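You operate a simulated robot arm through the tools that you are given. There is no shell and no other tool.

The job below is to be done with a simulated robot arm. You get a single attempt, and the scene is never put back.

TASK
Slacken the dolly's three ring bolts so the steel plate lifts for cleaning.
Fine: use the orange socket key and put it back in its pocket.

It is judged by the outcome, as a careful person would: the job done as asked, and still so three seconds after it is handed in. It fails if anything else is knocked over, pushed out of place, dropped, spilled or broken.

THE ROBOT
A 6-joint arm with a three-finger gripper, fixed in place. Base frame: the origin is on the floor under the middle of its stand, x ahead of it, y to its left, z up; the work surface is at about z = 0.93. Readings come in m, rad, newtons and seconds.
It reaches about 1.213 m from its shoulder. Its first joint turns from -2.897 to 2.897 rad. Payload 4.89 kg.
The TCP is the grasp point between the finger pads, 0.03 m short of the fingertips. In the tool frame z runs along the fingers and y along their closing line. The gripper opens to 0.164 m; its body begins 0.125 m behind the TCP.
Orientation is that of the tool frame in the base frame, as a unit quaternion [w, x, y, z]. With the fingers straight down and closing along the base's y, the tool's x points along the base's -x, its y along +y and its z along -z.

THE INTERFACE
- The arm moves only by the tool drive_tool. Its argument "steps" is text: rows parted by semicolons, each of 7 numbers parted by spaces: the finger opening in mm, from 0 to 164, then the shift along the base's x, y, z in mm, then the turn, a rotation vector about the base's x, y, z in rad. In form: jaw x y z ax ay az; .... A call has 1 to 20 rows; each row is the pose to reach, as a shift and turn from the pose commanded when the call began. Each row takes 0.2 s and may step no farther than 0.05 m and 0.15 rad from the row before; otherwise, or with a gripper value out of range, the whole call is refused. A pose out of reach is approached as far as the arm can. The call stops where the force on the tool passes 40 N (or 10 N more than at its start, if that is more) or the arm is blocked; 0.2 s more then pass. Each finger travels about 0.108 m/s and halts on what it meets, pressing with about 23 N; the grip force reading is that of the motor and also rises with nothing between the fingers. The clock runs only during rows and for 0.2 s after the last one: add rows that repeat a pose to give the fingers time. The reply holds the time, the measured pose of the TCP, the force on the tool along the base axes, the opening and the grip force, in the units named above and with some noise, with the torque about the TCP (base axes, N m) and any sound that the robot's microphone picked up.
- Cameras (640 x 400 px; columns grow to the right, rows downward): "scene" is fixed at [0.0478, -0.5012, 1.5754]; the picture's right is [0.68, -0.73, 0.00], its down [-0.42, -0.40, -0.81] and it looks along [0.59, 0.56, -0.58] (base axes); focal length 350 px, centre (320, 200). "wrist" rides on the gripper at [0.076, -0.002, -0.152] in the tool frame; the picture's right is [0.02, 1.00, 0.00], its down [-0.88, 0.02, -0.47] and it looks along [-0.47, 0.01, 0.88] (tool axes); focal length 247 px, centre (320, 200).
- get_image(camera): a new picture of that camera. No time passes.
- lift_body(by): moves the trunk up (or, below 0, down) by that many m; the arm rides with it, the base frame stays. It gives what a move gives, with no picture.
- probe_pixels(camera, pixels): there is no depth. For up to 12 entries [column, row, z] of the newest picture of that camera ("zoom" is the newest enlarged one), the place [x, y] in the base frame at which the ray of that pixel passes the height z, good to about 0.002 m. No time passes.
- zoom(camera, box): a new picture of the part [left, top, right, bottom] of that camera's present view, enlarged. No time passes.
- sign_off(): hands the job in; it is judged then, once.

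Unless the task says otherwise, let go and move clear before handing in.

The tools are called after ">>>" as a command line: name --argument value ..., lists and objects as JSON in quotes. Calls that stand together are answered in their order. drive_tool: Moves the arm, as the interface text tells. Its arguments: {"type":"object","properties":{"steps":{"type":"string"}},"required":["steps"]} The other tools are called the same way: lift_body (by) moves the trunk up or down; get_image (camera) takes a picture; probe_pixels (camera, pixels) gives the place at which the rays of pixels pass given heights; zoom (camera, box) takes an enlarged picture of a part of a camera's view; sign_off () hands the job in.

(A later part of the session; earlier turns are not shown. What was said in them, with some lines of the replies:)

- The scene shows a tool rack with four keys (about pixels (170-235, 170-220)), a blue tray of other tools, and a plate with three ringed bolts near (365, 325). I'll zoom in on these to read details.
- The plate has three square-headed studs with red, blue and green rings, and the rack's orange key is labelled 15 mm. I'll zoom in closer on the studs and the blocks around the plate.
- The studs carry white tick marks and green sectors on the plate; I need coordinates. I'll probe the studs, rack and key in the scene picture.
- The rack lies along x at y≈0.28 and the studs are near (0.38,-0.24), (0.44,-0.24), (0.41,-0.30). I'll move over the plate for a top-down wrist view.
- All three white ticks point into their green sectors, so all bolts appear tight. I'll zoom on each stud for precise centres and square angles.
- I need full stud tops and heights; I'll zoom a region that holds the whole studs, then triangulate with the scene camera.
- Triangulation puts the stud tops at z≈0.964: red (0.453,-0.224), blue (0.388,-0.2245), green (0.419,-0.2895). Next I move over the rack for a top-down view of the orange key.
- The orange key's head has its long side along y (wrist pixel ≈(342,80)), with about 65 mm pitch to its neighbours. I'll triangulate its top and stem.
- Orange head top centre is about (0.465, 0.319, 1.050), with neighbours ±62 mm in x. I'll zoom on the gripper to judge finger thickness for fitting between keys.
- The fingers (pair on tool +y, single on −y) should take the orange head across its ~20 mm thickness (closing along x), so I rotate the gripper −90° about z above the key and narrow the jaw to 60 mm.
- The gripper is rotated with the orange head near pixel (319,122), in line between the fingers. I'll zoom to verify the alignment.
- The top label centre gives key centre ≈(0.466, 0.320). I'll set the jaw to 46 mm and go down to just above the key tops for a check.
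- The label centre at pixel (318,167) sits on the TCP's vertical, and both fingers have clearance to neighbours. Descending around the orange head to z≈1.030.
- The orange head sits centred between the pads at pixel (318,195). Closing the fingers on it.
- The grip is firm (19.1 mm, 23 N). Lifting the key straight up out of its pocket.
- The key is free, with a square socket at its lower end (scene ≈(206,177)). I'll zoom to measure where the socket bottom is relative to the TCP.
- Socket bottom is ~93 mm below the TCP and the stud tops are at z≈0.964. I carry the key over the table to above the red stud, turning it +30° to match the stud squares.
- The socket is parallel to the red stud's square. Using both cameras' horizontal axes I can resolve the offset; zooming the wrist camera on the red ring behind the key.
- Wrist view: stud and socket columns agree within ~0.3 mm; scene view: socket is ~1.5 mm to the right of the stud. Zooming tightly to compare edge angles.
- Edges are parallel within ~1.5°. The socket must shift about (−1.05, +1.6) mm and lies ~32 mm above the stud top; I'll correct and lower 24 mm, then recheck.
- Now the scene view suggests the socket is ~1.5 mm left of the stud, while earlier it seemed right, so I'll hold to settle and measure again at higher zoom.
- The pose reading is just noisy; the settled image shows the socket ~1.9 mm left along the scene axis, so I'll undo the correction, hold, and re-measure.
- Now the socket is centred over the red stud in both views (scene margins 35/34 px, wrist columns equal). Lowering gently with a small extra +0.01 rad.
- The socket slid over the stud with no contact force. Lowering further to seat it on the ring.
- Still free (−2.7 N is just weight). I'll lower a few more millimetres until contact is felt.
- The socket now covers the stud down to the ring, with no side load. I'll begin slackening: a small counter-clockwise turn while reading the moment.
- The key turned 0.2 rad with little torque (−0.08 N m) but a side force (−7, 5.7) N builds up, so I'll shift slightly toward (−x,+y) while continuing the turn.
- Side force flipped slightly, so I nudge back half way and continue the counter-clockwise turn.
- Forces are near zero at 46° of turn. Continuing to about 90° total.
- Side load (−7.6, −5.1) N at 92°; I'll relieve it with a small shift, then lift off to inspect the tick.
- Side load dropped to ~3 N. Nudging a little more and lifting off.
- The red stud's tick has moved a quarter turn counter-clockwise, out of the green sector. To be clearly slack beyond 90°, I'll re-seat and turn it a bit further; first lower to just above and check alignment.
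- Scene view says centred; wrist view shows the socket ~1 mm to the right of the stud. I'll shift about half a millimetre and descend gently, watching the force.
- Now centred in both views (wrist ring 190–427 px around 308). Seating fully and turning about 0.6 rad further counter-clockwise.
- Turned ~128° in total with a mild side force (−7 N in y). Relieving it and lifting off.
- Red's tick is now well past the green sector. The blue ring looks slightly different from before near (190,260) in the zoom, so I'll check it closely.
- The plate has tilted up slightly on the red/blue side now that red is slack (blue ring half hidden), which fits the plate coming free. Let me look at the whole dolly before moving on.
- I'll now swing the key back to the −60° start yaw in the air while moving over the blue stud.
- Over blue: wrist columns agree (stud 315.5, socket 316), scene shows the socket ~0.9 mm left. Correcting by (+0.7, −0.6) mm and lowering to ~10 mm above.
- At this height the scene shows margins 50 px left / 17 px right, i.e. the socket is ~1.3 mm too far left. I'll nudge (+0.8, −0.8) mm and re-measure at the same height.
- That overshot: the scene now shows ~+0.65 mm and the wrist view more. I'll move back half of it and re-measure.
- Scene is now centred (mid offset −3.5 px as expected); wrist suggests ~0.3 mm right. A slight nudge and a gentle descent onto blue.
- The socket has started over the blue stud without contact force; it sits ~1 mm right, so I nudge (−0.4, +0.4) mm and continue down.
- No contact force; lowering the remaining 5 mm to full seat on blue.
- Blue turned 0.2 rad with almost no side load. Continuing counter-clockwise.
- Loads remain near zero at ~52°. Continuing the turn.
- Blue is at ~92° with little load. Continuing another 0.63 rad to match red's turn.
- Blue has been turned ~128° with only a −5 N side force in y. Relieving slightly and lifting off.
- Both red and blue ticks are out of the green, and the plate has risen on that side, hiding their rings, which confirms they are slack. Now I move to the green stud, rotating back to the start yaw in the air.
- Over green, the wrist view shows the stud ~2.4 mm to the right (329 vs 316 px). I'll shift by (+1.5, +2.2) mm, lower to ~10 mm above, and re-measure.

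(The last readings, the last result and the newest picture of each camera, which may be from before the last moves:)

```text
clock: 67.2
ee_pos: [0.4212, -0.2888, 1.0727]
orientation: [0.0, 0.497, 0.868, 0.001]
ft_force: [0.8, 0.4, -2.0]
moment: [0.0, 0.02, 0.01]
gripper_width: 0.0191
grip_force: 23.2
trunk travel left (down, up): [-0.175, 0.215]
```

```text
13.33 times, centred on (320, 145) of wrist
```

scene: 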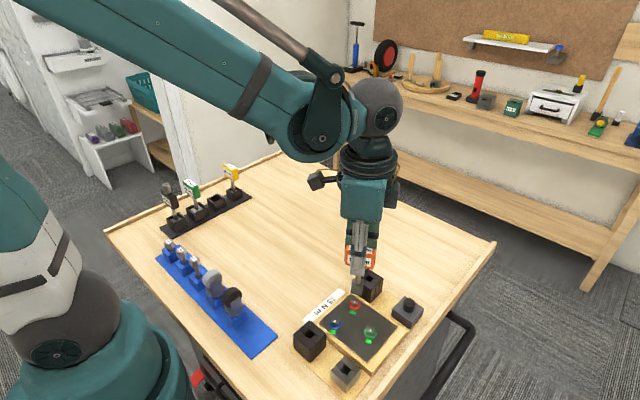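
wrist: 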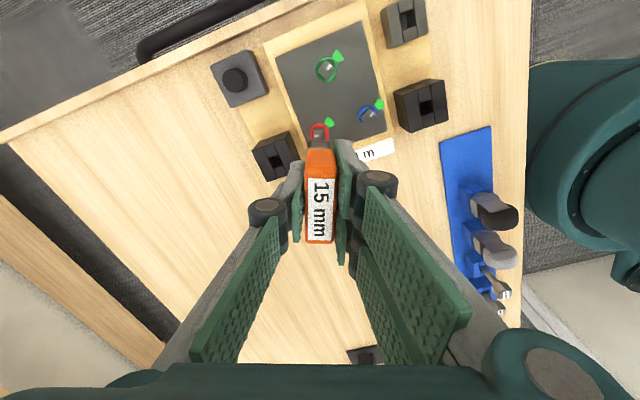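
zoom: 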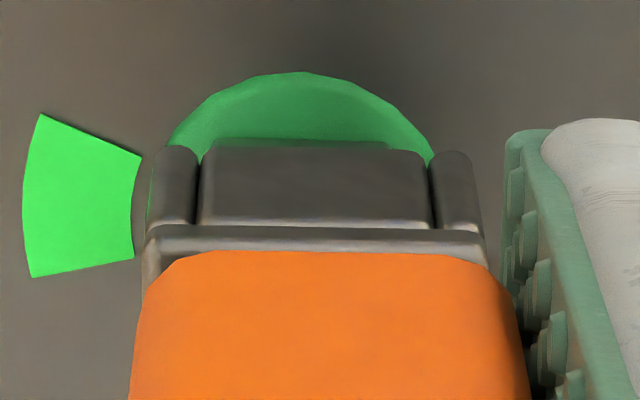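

Now the wrist view shows the socket ~1.2 mm too far right; scene is within 0.5 mm. Correcting by (−0.9, −0.5) mm and re-checking.

>>> drive_tool --steps "5 -0.9 -0.5 -1 0 0 0; 5 -0.9 -0.5 -3 0 0 0; 5 -0.9 -0.5 -3 0 0 0"

>>> zoom --camera "scene" --box '[360, 316, 382, 338]'

>>> zoom --camera "wrist" --box '[300, 130, 340, 160]'

```text
clock: 68.0
ee_pos: [0.4214, -0.289, 1.0708]
orientation: [0.001, 0.498, 0.867, 0.001]
ft_force: [-0.1, -0.2, -1.4]
moment: [0.05, 0.03, 0.01]
gripper_width: 0.0192
grip_force: 23.0
trunk travel left (down, up): [-0.175, 0.215]
```

```text
16.00 times, centred on (371, 327) of scene
```

zoom: 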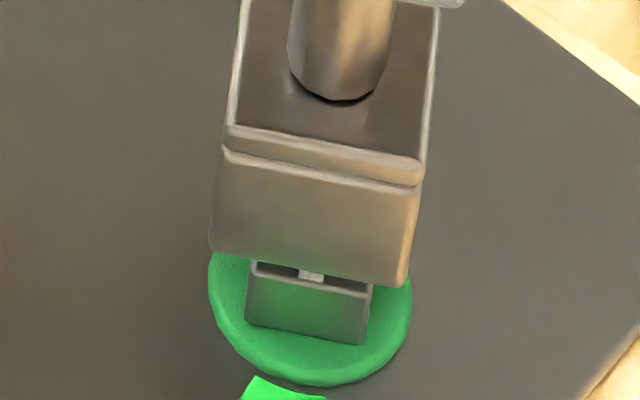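

```text
13.33 times, centred on (320, 145) of wrist
```

zoom: 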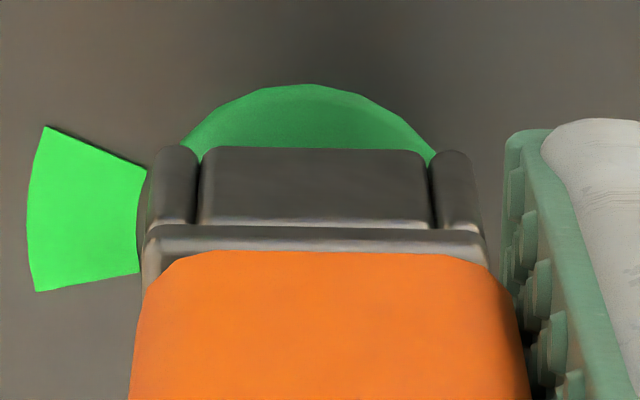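

Residual ≈0.5 mm in each view. Nudging (−0.1, −0.7) mm while descending to start engagement.

>>> drive_tool --steps "5 -0.1 -0.7 0 0 0 0; 5 -0.1 -0.7 -3 0 0 0; 5 -0.1 -0.7 -5 0 0 0; 5 -0.1 -0.7 -5 0 0 0"

>>> zoom --camera "scene" --box '[360, 316, 382, 338]'

>>> zoom --camera "wrist" --box '[300, 130, 340, 160]'

```text
clock: 69.0
ee_pos: [0.42, -0.2895, 1.0652]
orientation: [0.0, 0.497, 0.868, 0.0]
ft_force: [0.1, 0.8, -2.8]
moment: [-0.02, -0.03, -0.02]
gripper_width: 0.0191
grip_force: 22.8
trunk travel left (down, up): [-0.175, 0.215]
```

```text
16.00 times, centred on (371, 327) of scene
```

zoom: 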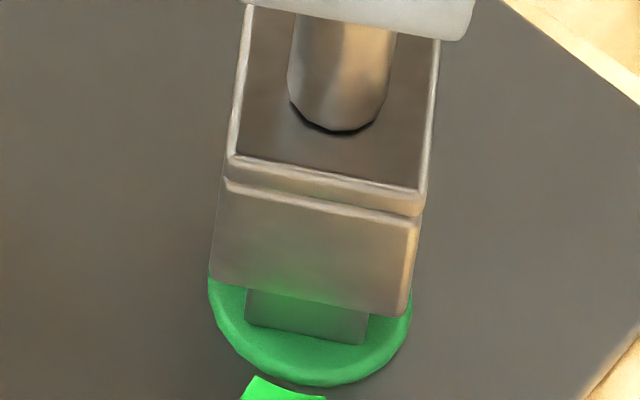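

```text
13.33 times, centred on (320, 145) of wrist
```

zoom: 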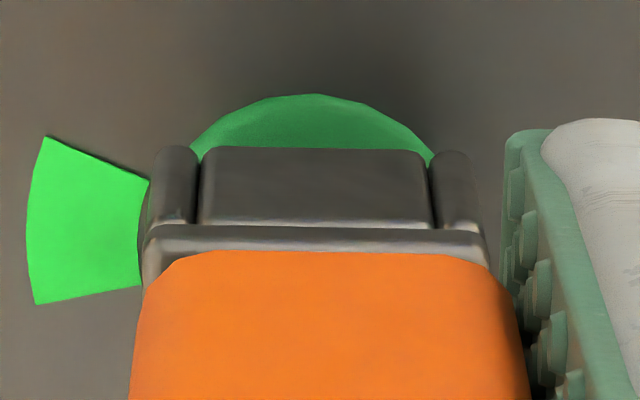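

Nearly centred (wrist 312 vs 315, scene −0.3 mm). Continuing down onto the green stud.

>>> drive_tool --steps "5 0 -0.1 -2 0 0 0; 5 0 -0.1 -4 0 0 0; 5 0 -0.1 -6 0 0 0; 5 0 -0.1 -6 0 0 0"

>>> zoom --camera "scene" --box '[360, 316, 382, 338]'

```text
clock: 70.0
ee_pos: [0.4194, -0.2895, 1.0593]
orientation: [-0.001, 0.497, 0.868, 0.0]
ft_force: [0.5, 0.1, -2.0]
moment: [-0.01, -0.03, 0.04]
gripper_width: 0.0188
grip_force: 23.7
trunk travel left (down, up): [-0.175, 0.215]
```

```text
16.00 times, centred on (371, 327) of scene
```

zoom: 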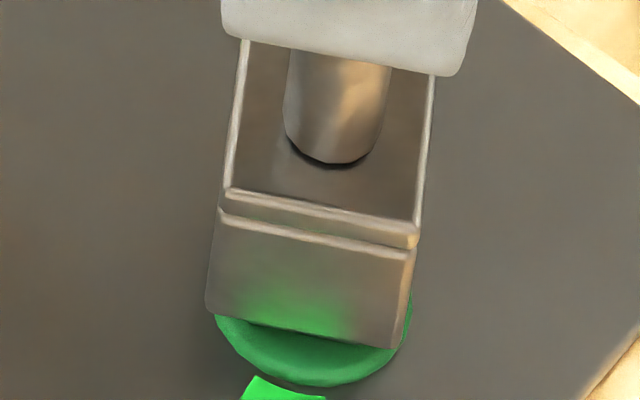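

The socket is going over the green stud with no contact force. Seating fully and starting the counter-clockwise turn.

>>> drive_tool --steps "5 0.2 -0.2 -3 0 0 0; 5 0.2 -0.2 -6 0 0 0; 5 0.2 -0.2 -8 0 0 0; 5 0.2 -0.2 -8 0 0 0; 5 0.2 -0.2 -8 0 0 0.05; 5 0.2 -0.2 -8 0 0 0.1; 5 0.2 -0.2 -8 0 0 0.15; 5 0.2 -0.2 -8 0 0 0.2; 5 0.2 -0.2 -8 0 0 0.2"

>>> zoom --camera "scene" --box '[350, 295, 390, 345]'

```text
clock: 72.0
ee_pos: [0.42, -0.2889, 1.0521]
orientation: [-0.001, 0.408, 0.913, -0.001]
ft_force: [5.2, -6.9, -5.8]
moment: [-0.52, -0.41, -0.07]
gripper_width: 0.0191
grip_force: 22.6
trunk travel left (down, up): [-0.175, 0.215]
```

```text
8.00 times, centred on (370, 320) of scene
```

zoom: 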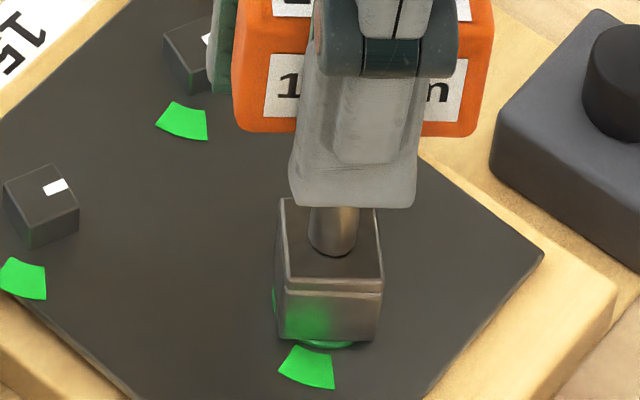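

Side force (5, −7) N on green; shifting (+0.4, −0.5) mm and continuing the turn.

>>> drive_tool --steps "5 0.2 -0.3 0 0 0 0; 5 0.4 -0.5 0 0 0 0.05; 5 0.4 -0.5 0 0 0 0.1; 5 0.4 -0.5 0 0 0 0.17; 5 0.4 -0.5 0 0 0 0.24; 5 0.4 -0.5 0 0 0 0.32; 5 0.4 -0.5 0 0 0 0.4; 5 0.4 -0.5 0 0 0 0.4"

```text
clock: 73.8
ee_pos: [0.4203, -0.2883, 1.0517]
orientation: [0.0, 0.219, 0.976, 0.0]
ft_force: [-8.6, 2.4, -5.7]
moment: [0.26, 0.69, -0.06]
gripper_width: 0.0189
grip_force: 23.1
trunk travel left (down, up): [-0.175, 0.215]
```

Side force is now (−8.6, 2.4) N; shifting (−0.5, +0.2) mm and continuing.

>>> drive_tool --steps "5 -0.3 0.1 0 0 0 0; 5 -0.5 0.2 0 0 0 0.07; 5 -0.5 0.2 0 0 0 0.14; 5 -0.5 0.2 0 0 0 0.21; 5 -0.5 0.2 0 0 0 0.28; 5 -0.5 0.2 0 0 0 0.35; 5 -0.5 0.2 0 0 0 0.42; 5 -0.5 0.2 0 0 0 0.5; 5 -0.5 0.2 0 0 0 0.5"

```text
clock: 75.8
ee_pos: [0.4195, -0.2887, 1.0511]
orientation: [0.0, -0.031, 1.0, 0.0]
ft_force: [-2.3, -0.4, -1.7]
moment: [-0.02, 0.13, -0.03]
gripper_width: 0.0192
grip_force: 22.8
trunk travel left (down, up): [-0.175, 0.215]
```

Loads are small at ~63°. Continuing the turn.

>>> drive_tool --steps "5 -0.1 0 0 0 0 0.08; 5 -0.1 0 0 0 0 0.16; 5 -0.1 0 0 0 0 0.24; 5 -0.1 0 0 0 0 0.32; 5 -0.1 0 0 0 0 0.4; 5 -0.1 0 0 0 0 0.48; 5 -0.1 0 0 0 0 0.55; 5 -0.1 0 0 0 0 0.55"

```text
clock: 77.6
ee_pos: [0.4206, -0.2892, 1.0506]
orientation: [-0.001, -0.3, 0.954, 0.001]
ft_force: [-0.4, 0.4, -2.1]
moment: [0.01, 0.08, 0.01]
gripper_width: 0.0191
grip_force: 22.7
trunk travel left (down, up): [-0.175, 0.215]
```

Free of load at ~95°. One more increment to about 130° total.

>>> drive_tool --steps "5 0 0 0 0 0 0.08; 5 0 0 0 0 0 0.16; 5 0 0 0 0 0 0.24; 5 0 0 0 0 0 0.32; 5 0 0 0 0 0 0.4; 5 0 0 0 0 0 0.48; 5 0 0 0 0 0 0.56; 5 0 0 0 0 0 0.61; 5 0 0 0 0 0 0.61; 5 0 0 0 0 0 0.61"

>>> zoom --camera "scene" --box '[350, 295, 390, 345]'

```text
clock: 79.8
ee_pos: [0.4203, -0.2907, 1.0512]
orientation: [0.0, -0.573, 0.819, 0.0]
ft_force: [-0.9, -0.4, -1.3]
moment: [-0.02, 0.03, -0.02]
gripper_width: 0.0189
grip_force: 22.9
trunk travel left (down, up): [-0.175, 0.215]
```

```text
8.00 times, centred on (370, 320) of scene
```

zoom: 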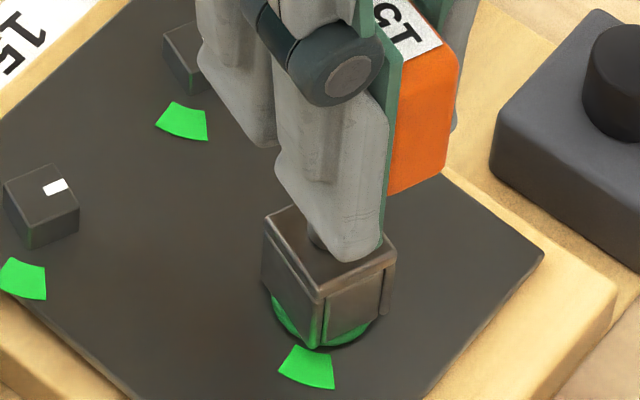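

Green turned ~130° with no load. Lifting off and inspecting all three bolts.

>>> drive_tool --steps "5 0 0 4 0 0 0; 5 0 0 10 0 0 0; 5 0 0 18 0 0 0; 5 0 0 35 0 0 0; 5 0 0 60 0 0 0; 5 0 0 90 0 0 0; 5 0 0 120 0 0 0; 5 0 0 150 0 0 0; 5 0 0 150 0 0 0; 5 0 0 150 0 0 0"

>>> zoom --camera "scene" --box '[300, 275, 420, 390]'

>>> zoom --camera "scene" --box '[320, 290, 390, 350]'

>>> get_image --camera "wrist"

```text
clock: 82.0
ee_pos: [0.4188, -0.2864, 1.2022]
orientation: [0.0, -0.572, 0.82, 0.0]
ft_force: [0.5, 1.0, -1.6]
moment: [-0.04, -0.01, -0.02]
gripper_width: 0.0193
grip_force: 23.1
trunk travel left (down, up): [-0.175, 0.215]
```

```text
3.48 times, centred on (360, 332) of scene
```

zoom: 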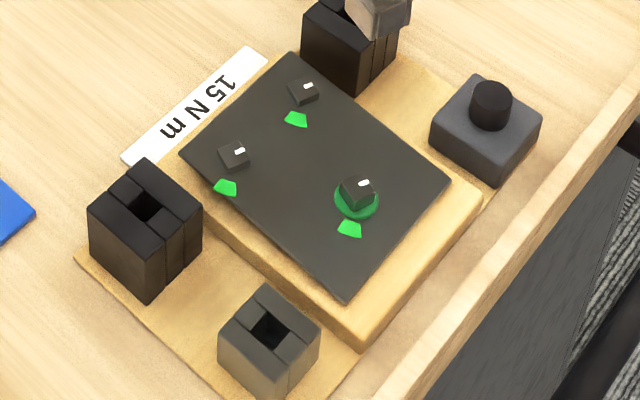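

```text
6.67 times, centred on (355, 320) of scene
```

zoom: 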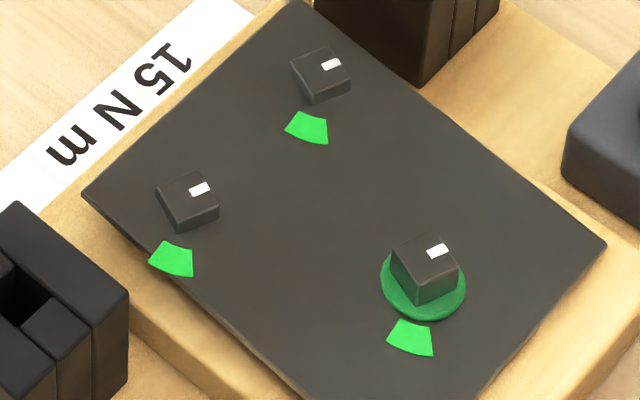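

```text
taken
```

wrist: 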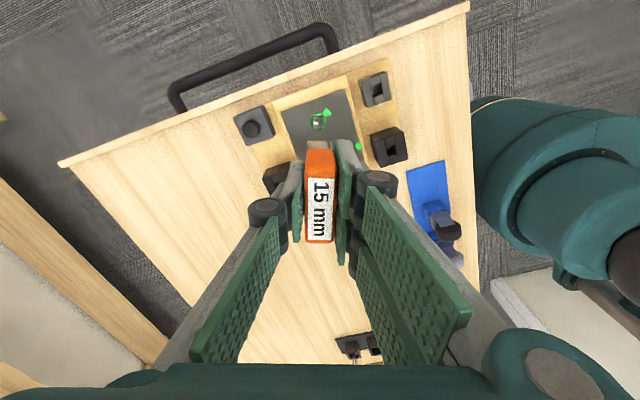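

All three ticks are now clearly out of their green sectors, and the plate has risen further on the red/blue side. I'll hold for a second to see whether the green side rises too.

>>> drive_tool --steps "5 0 0 0 0 0 0; 5 0 0 0 0 0 0; 5 0 0 0 0 0 0; 5 0 0 0 0 0 0; 5 0 0 0 0 0 0; 5 0 0 0 0 0 0"

>>> zoom --camera "scene" --box '[320, 290, 390, 350]'

>>> zoom --camera "scene" --box '[355, 310, 385, 340]'

```text
clock: 83.4
ee_pos: [0.4184, -0.2881, 1.2021]
orientation: [0.001, -0.573, 0.82, 0.0]
ft_force: [-0.5, 0.2, -2.2]
moment: [0.02, 0.0, -0.01]
gripper_width: 0.0187
grip_force: 22.8
trunk travel left (down, up): [-0.175, 0.215]
```

```text
6.67 times, centred on (355, 320) of scene
```

zoom: 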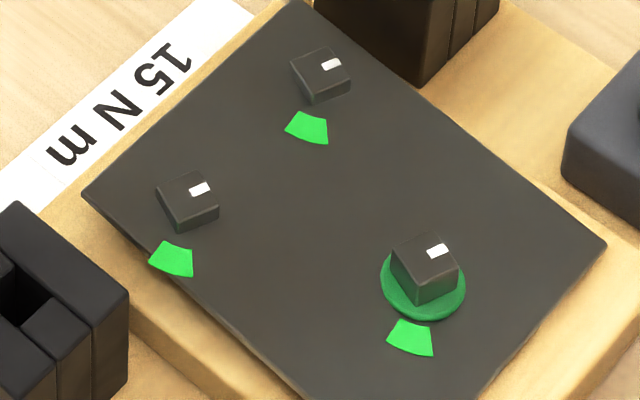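

```text
13.33 times, centred on (370, 325) of scene
```

zoom: 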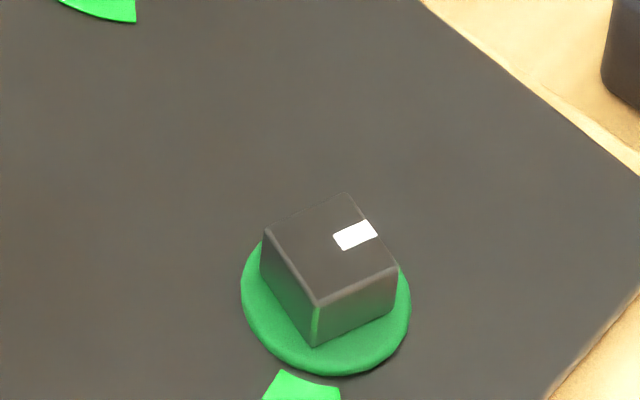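

The plate has lifted at each lift-off and now the torque is nil, so all three bolts are slack (ticks ~128° past). Now I carry the key back over its pocket, rotating to the original rack orientation.

>>> drive_tool --steps "5 2 10 5 0 0 -0.14; 5 4 40 10 0 0 -0.28; 5 6 72 10 0 0 -0.42; 5 9 104 10 0 0 -0.56; 5 11 136 10 0 0 -0.70; 5 13 168 10 0 0 -0.84; 5 16 200 10 0 0 -0.98; 5 18 232 10 0 0 -1.12; 5 20 264 10 0 0 -1.26; 5 22 296 10 0 0 -1.40; 5 25 328 10 0 0 -1.54; 5 27 360 10 0 0 -1.68; 5 30 392 10 0 0 -1.82; 5 32 424 10 0 0 -1.96; 5 34 456 10 0 0 -2.10; 5 37 488 10 0 0 -2.24; 5 39 520 10 0 0 -2.38; 5 41 552 10 0 0 -2.52; 5 43 584 10 0 0 -2.66; 5 45.3 609.3 10 0 0 -2.7906"

>>> get_image --camera "scene"

```text
clock: 87.6
ee_pos: [0.4645, 0.319, 1.2095]
orientation: [0.0, 0.708, 0.706, 0.0]
ft_force: [-0.3, -0.1, -1.4]
moment: [0.11, -0.1, 0.01]
gripper_width: 0.019
grip_force: 23.1
trunk travel left (down, up): [-0.175, 0.215]
```

```text
taken
```

scene: 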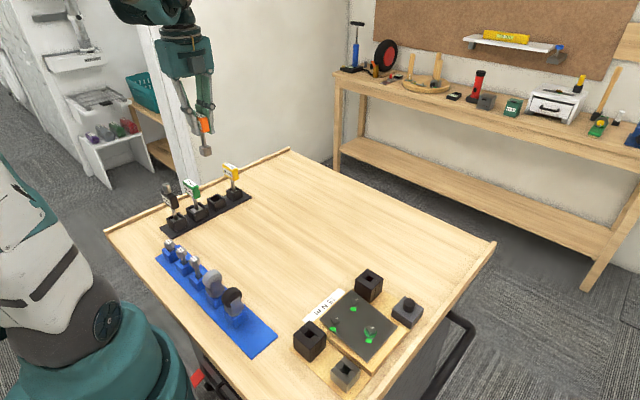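

The key is above its pocket. Lowering to just above the pocket rim and checking the alignment; also re-checking the plate.

>>> drive_tool --steps "5 0 0 -30 0 0 0; 5 0 0 -65 0 0 0; 5 0 0 -95 0 0 0; 5 0 0 -120 0 0 0; 5 0 0 -132 0 0 0; 5 0 0 -132 0 0 0; 5 0 0 -132 0 0 0"

>>> zoom --camera "scene" --box '[195, 180, 235, 216]'

>>> get_image --camera "wrist"

>>> zoom --camera "wrist" --box '[280, 100, 360, 160]'

>>> zoom --camera "scene" --box '[300, 275, 420, 390]'

```text
clock: 89.2
ee_pos: [0.4663, 0.3191, 1.0793]
orientation: [0.0, 0.707, 0.707, -0.001]
ft_force: [-0.1, -0.6, -2.1]
moment: [-0.02, 0.01, 0.01]
gripper_width: 0.0191
grip_force: 22.5
trunk travel left (down, up): [-0.175, 0.215]
```

```text
11.11 times, centred on (215, 198) of scene
```

zoom: 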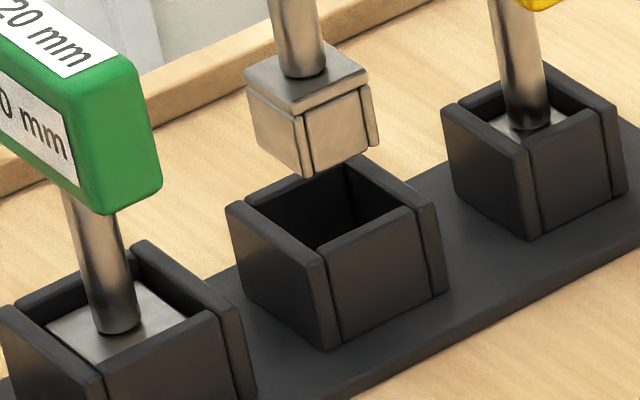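

```text
taken
```

wrist: 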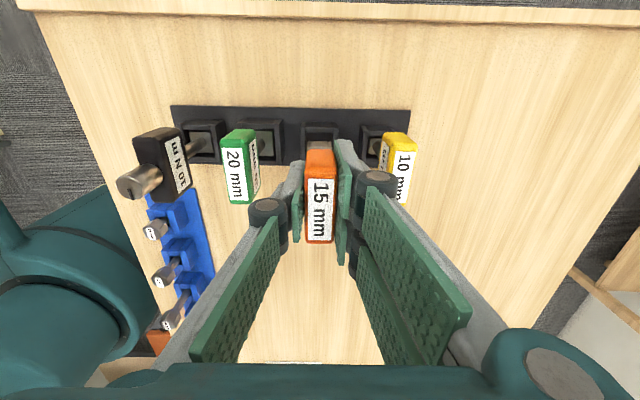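

```text
6.67 times, centred on (320, 130) of wrist
```

zoom: 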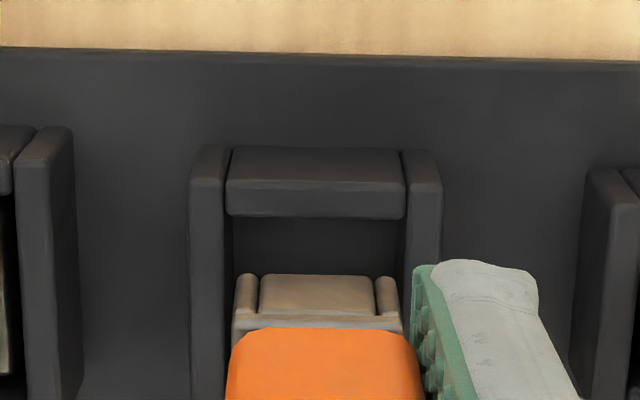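

```text
3.48 times, centred on (360, 332) of scene
```

zoom: 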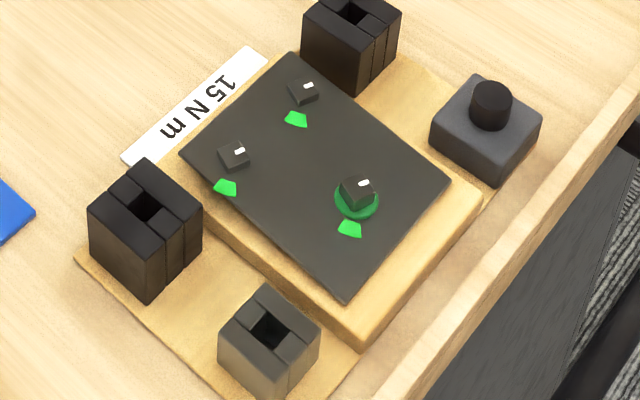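

In the wrist view the socket (318 px) is centred over the pocket (315 px) in x. I'll lower 12 mm closer to the rim and re-check from the scene camera.

>>> drive_tool --steps "5 0 0 -6 0 0 0; 5 0 0 -12 0 0 0; 5 0 0 -12 0 0 0; 5 0 0 -12 0 0 0"

>>> zoom --camera "scene" --box '[200, 183, 230, 213]'

>>> zoom --camera "wrist" --box '[280, 110, 360, 170]'

```text
clock: 90.2
ee_pos: [0.4669, 0.3204, 1.0676]
orientation: [-0.001, 0.707, 0.707, 0.0]
ft_force: [-0.2, 0.9, -1.7]
moment: [-0.02, -0.01, -0.02]
gripper_width: 0.0189
grip_force: 22.8
trunk travel left (down, up): [-0.175, 0.215]
```

```text
13.33 times, centred on (215, 198) of scene
```

zoom: 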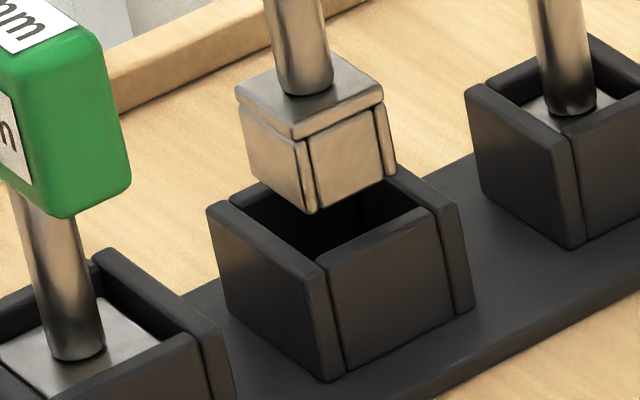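

```text
6.67 times, centred on (320, 140) of wrist
```

zoom: 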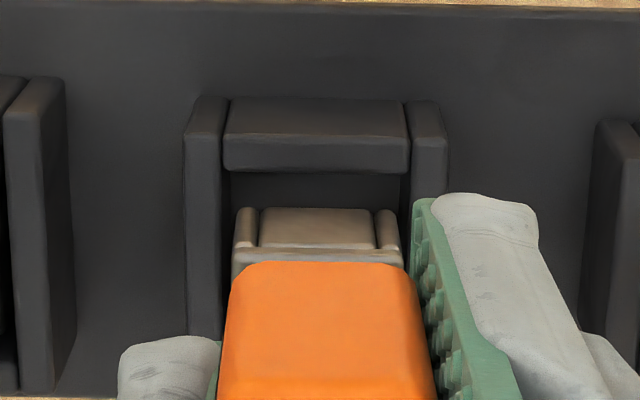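

Alignment is within ~1 mm in both views. Descending slowly into the pocket while watching the force.

>>> drive_tool --steps "5 0 0 -3 0 0 0; 5 0 0 -6 0 0 0; 5 0 0 -9 0 0 0; 5 0 0 -11 0 0 0; 5 0 0 -13 0 0 0; 5 0 0 -13 0 0 0"

>>> zoom --camera "scene" --box '[200, 183, 230, 213]'

>>> zoom --camera "wrist" --box '[280, 110, 360, 170]'

```text
clock: 91.6
ee_pos: [0.4665, 0.3204, 1.0538]
orientation: [0.0, 0.707, 0.707, 0.0]
ft_force: [-0.2, -0.5, -2.4]
moment: [0.02, 0.0, 0.0]
gripper_width: 0.0191
grip_force: 22.9
trunk travel left (down, up): [-0.175, 0.215]
```

```text
13.33 times, centred on (215, 198) of scene
```

zoom: 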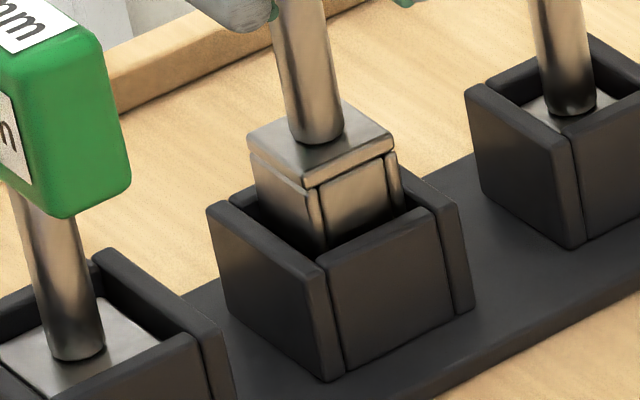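

```text
6.67 times, centred on (320, 140) of wrist
```

zoom: 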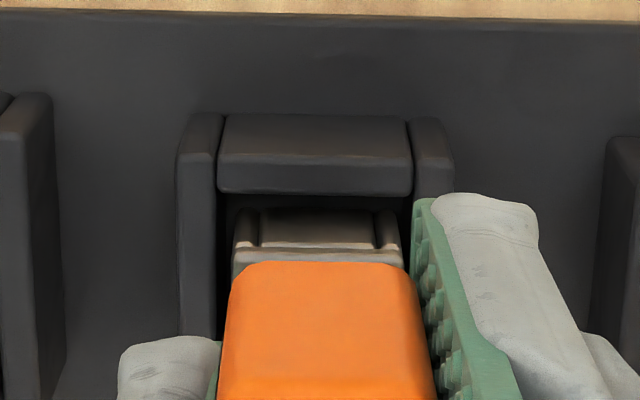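

The socket is entering the pocket with no contact force. Lowering the rest of the way to the original grasp height.

>>> drive_tool --steps "5 0 0 -4 0 0 0; 5 0 0 -8 0 0 0; 5 0 0 -12 0 0 0; 5 0 0 -16 0 0 0; 5 0 0 -20 0 0 0; 5 0 0 -23 0 0 0; 5 0 0 -25 0 0 0; 5 0 0 -25 0 0 0"

>>> zoom --camera "scene" --box '[190, 160, 240, 215]'

```text
clock: 93.4
ee_pos: [0.4668, 0.3195, 1.0306]
orientation: [0.0, 0.707, 0.707, 0.0]
ft_force: [-0.5, -0.5, -3.2]
moment: [0.02, 0.01, -0.01]
gripper_width: 0.0193
grip_force: 22.6
trunk travel left (down, up): [-0.175, 0.215]
```

```text
7.27 times, centred on (215, 188) of scene
```

zoom: 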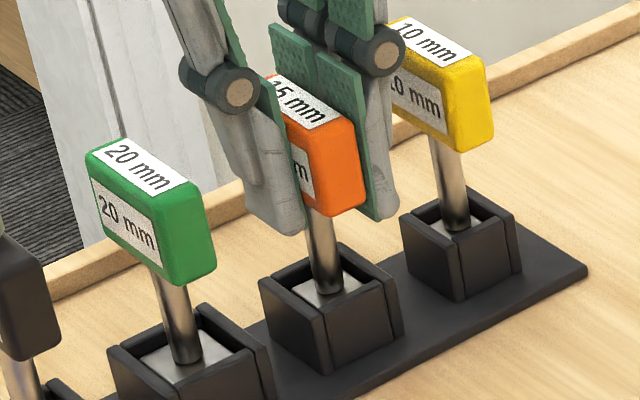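

The key is nearly seated; force still shows only its weight. Lowering a couple more millimetres until it rests on the pocket floor.

>>> drive_tool --steps "5 0 0 -1 0 0 0; 5 0 0 -2 0 0 0; 5 0 0 -2 0 0 0"

```text
clock: 94.2
ee_pos: [0.466, 0.3184, 1.0297]
orientation: [-0.001, 0.707, 0.707, 0.0]
ft_force: [2.5, 0.0, 22.9]
moment: [-0.26, -0.09, 0.03]
gripper_width: 0.0191
grip_force: 22.9
trunk travel left (down, up): [-0.175, 0.215]
```

Contact at 23 N: the key rests on the pocket floor. Easing up 1 mm and opening the fingers to 46 mm.

>>> drive_tool --steps "5 0 0 0.8 0 0 0; 5 0 0 0.8 0 0 0; 15 0 0 0.8 0 0 0; 25 0 0 0.8 0 0 0; 36 0 0 0.8 0 0 0; 46 0 0 0.8 0 0 0; 46 0 0 0.8 0 0 0"

>>> get_image --camera "wrist"

>>> zoom --camera "scene" --box '[150, 120, 270, 230]'

```text
clock: 95.8
ee_pos: [0.465, 0.3196, 1.0286]
orientation: [0.0, 0.707, 0.707, 0.0]
ft_force: [-0.1, -0.3, 0.3]
moment: [-0.04, 0.01, -0.04]
gripper_width: 0.046
grip_force: 0.0
trunk travel left (down, up): [-0.175, 0.215]
```

```text
taken
```

wrist: 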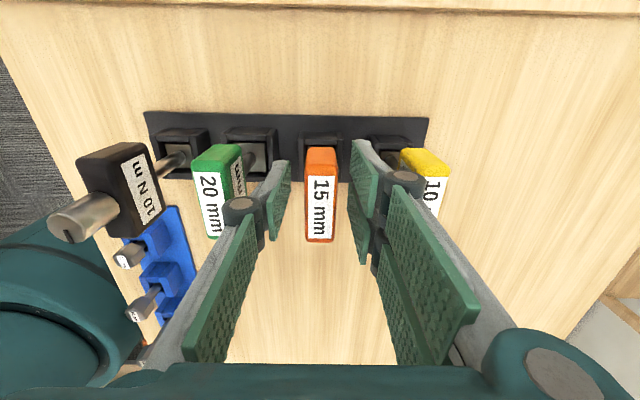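

```text
3.64 times, centred on (210, 175) of scene
```

zoom: 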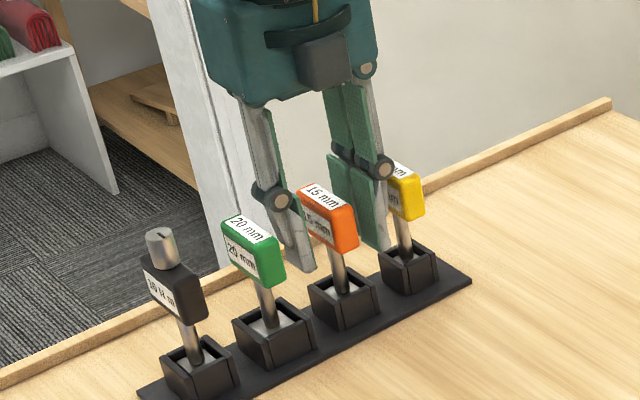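

The key stands upright in its pocket and the fingers are clear of it on both sides. Raising straight up and backing away.

>>> drive_tool --steps "46 0 0 10 0 0 0; 46 0 0 25 0 0 0; 46 0 0 45 0 0 0; 46 0 0 70 0 0 0; 46 0 0 100 0 0 0; 46 0 0 140 0 0 0; 46 0 0 180 0 0 0; 46 0 0 210 0 0 0; 46 0 0 210 0 0 0"

>>> get_image --camera "scene"

>>> zoom --camera "scene" --box '[150, 145, 270, 240]'

>>> zoom --camera "scene" --box '[300, 275, 420, 390]'

>>> zoom --camera "scene" --box '[325, 295, 385, 345]'

```text
clock: 97.8
ee_pos: [0.464, 0.3198, 1.2372]
orientation: [0.0, 0.707, 0.707, 0.0]
ft_force: [-1.0, -0.8, -0.2]
moment: [0.03, 0.0, 0.02]
gripper_width: 0.046
grip_force: 0.2
trunk travel left (down, up): [-0.175, 0.215]
```

```text
taken
```

scene: 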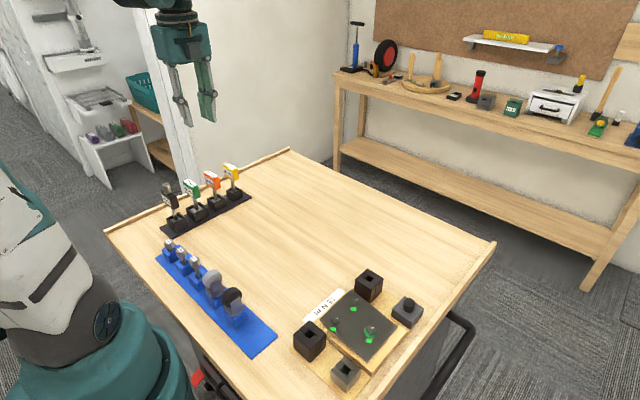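

```text
4.21 times, centred on (210, 192) of scene
```

zoom: 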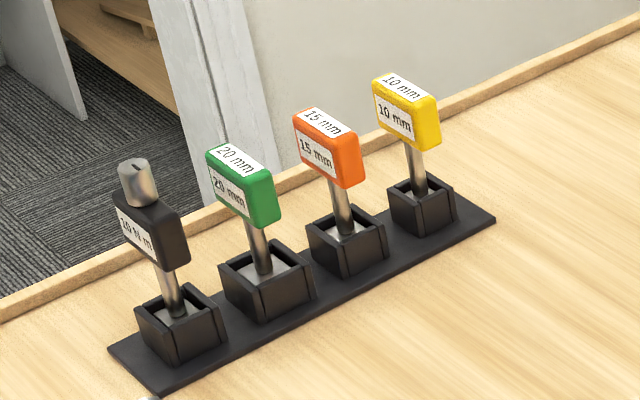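

```text
3.48 times, centred on (360, 332) of scene
```

zoom: 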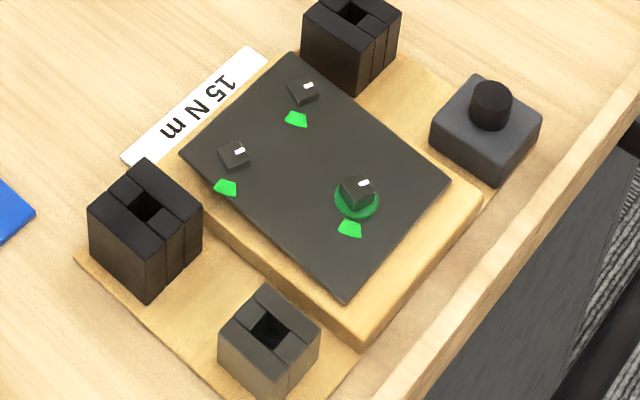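

```text
8.00 times, centred on (355, 320) of scene
```

zoom: 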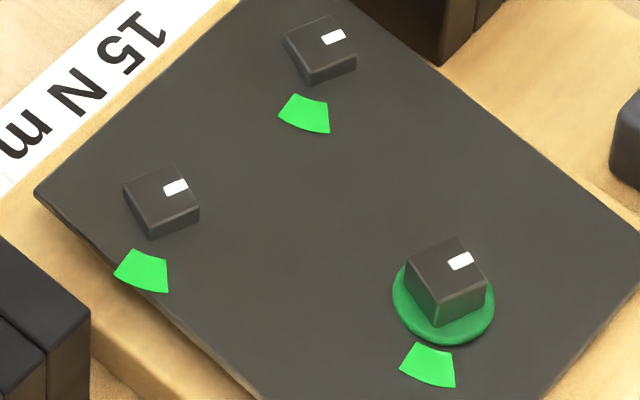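

The orange key is back upright in its pocket. All three ticks sit well past their green sectors, the plate has lifted and is steady, and nothing else looks disturbed. The gripper is clear, so I'm handing in.

>>> sign_off

```text
The job is handed in.
```

I slackened all three ring bolts with the orange 15 mm key and put the key back in its pocket. I've handed the job in, but no result has come back yet.

- **Bolts:** I turned red, blue and green each about 130° counter-clockwise. Their white ticks are now well clear of the green sectors. The turning torque was almost zero by the end of each turn.
- **Plate:** It rose a little more after each bolt and then stayed still. It sits tilted, with the red and blue side about 10 mm higher. The green side has lifted only about 2 mm, and its ring is still visible above the plate.
- **Key:** It is seated upright in its original pocket, facing the same way as before.
- **Surroundings:** The final pictures show nothing else moved or knocked over, and the gripper is clear above the rack.

I had no figure for how far the bolts needed to turn. I stopped at 130° because the torque had gone and the plate was lifting. If the job needs more than that, such as half a turn, the bolts would fall short.
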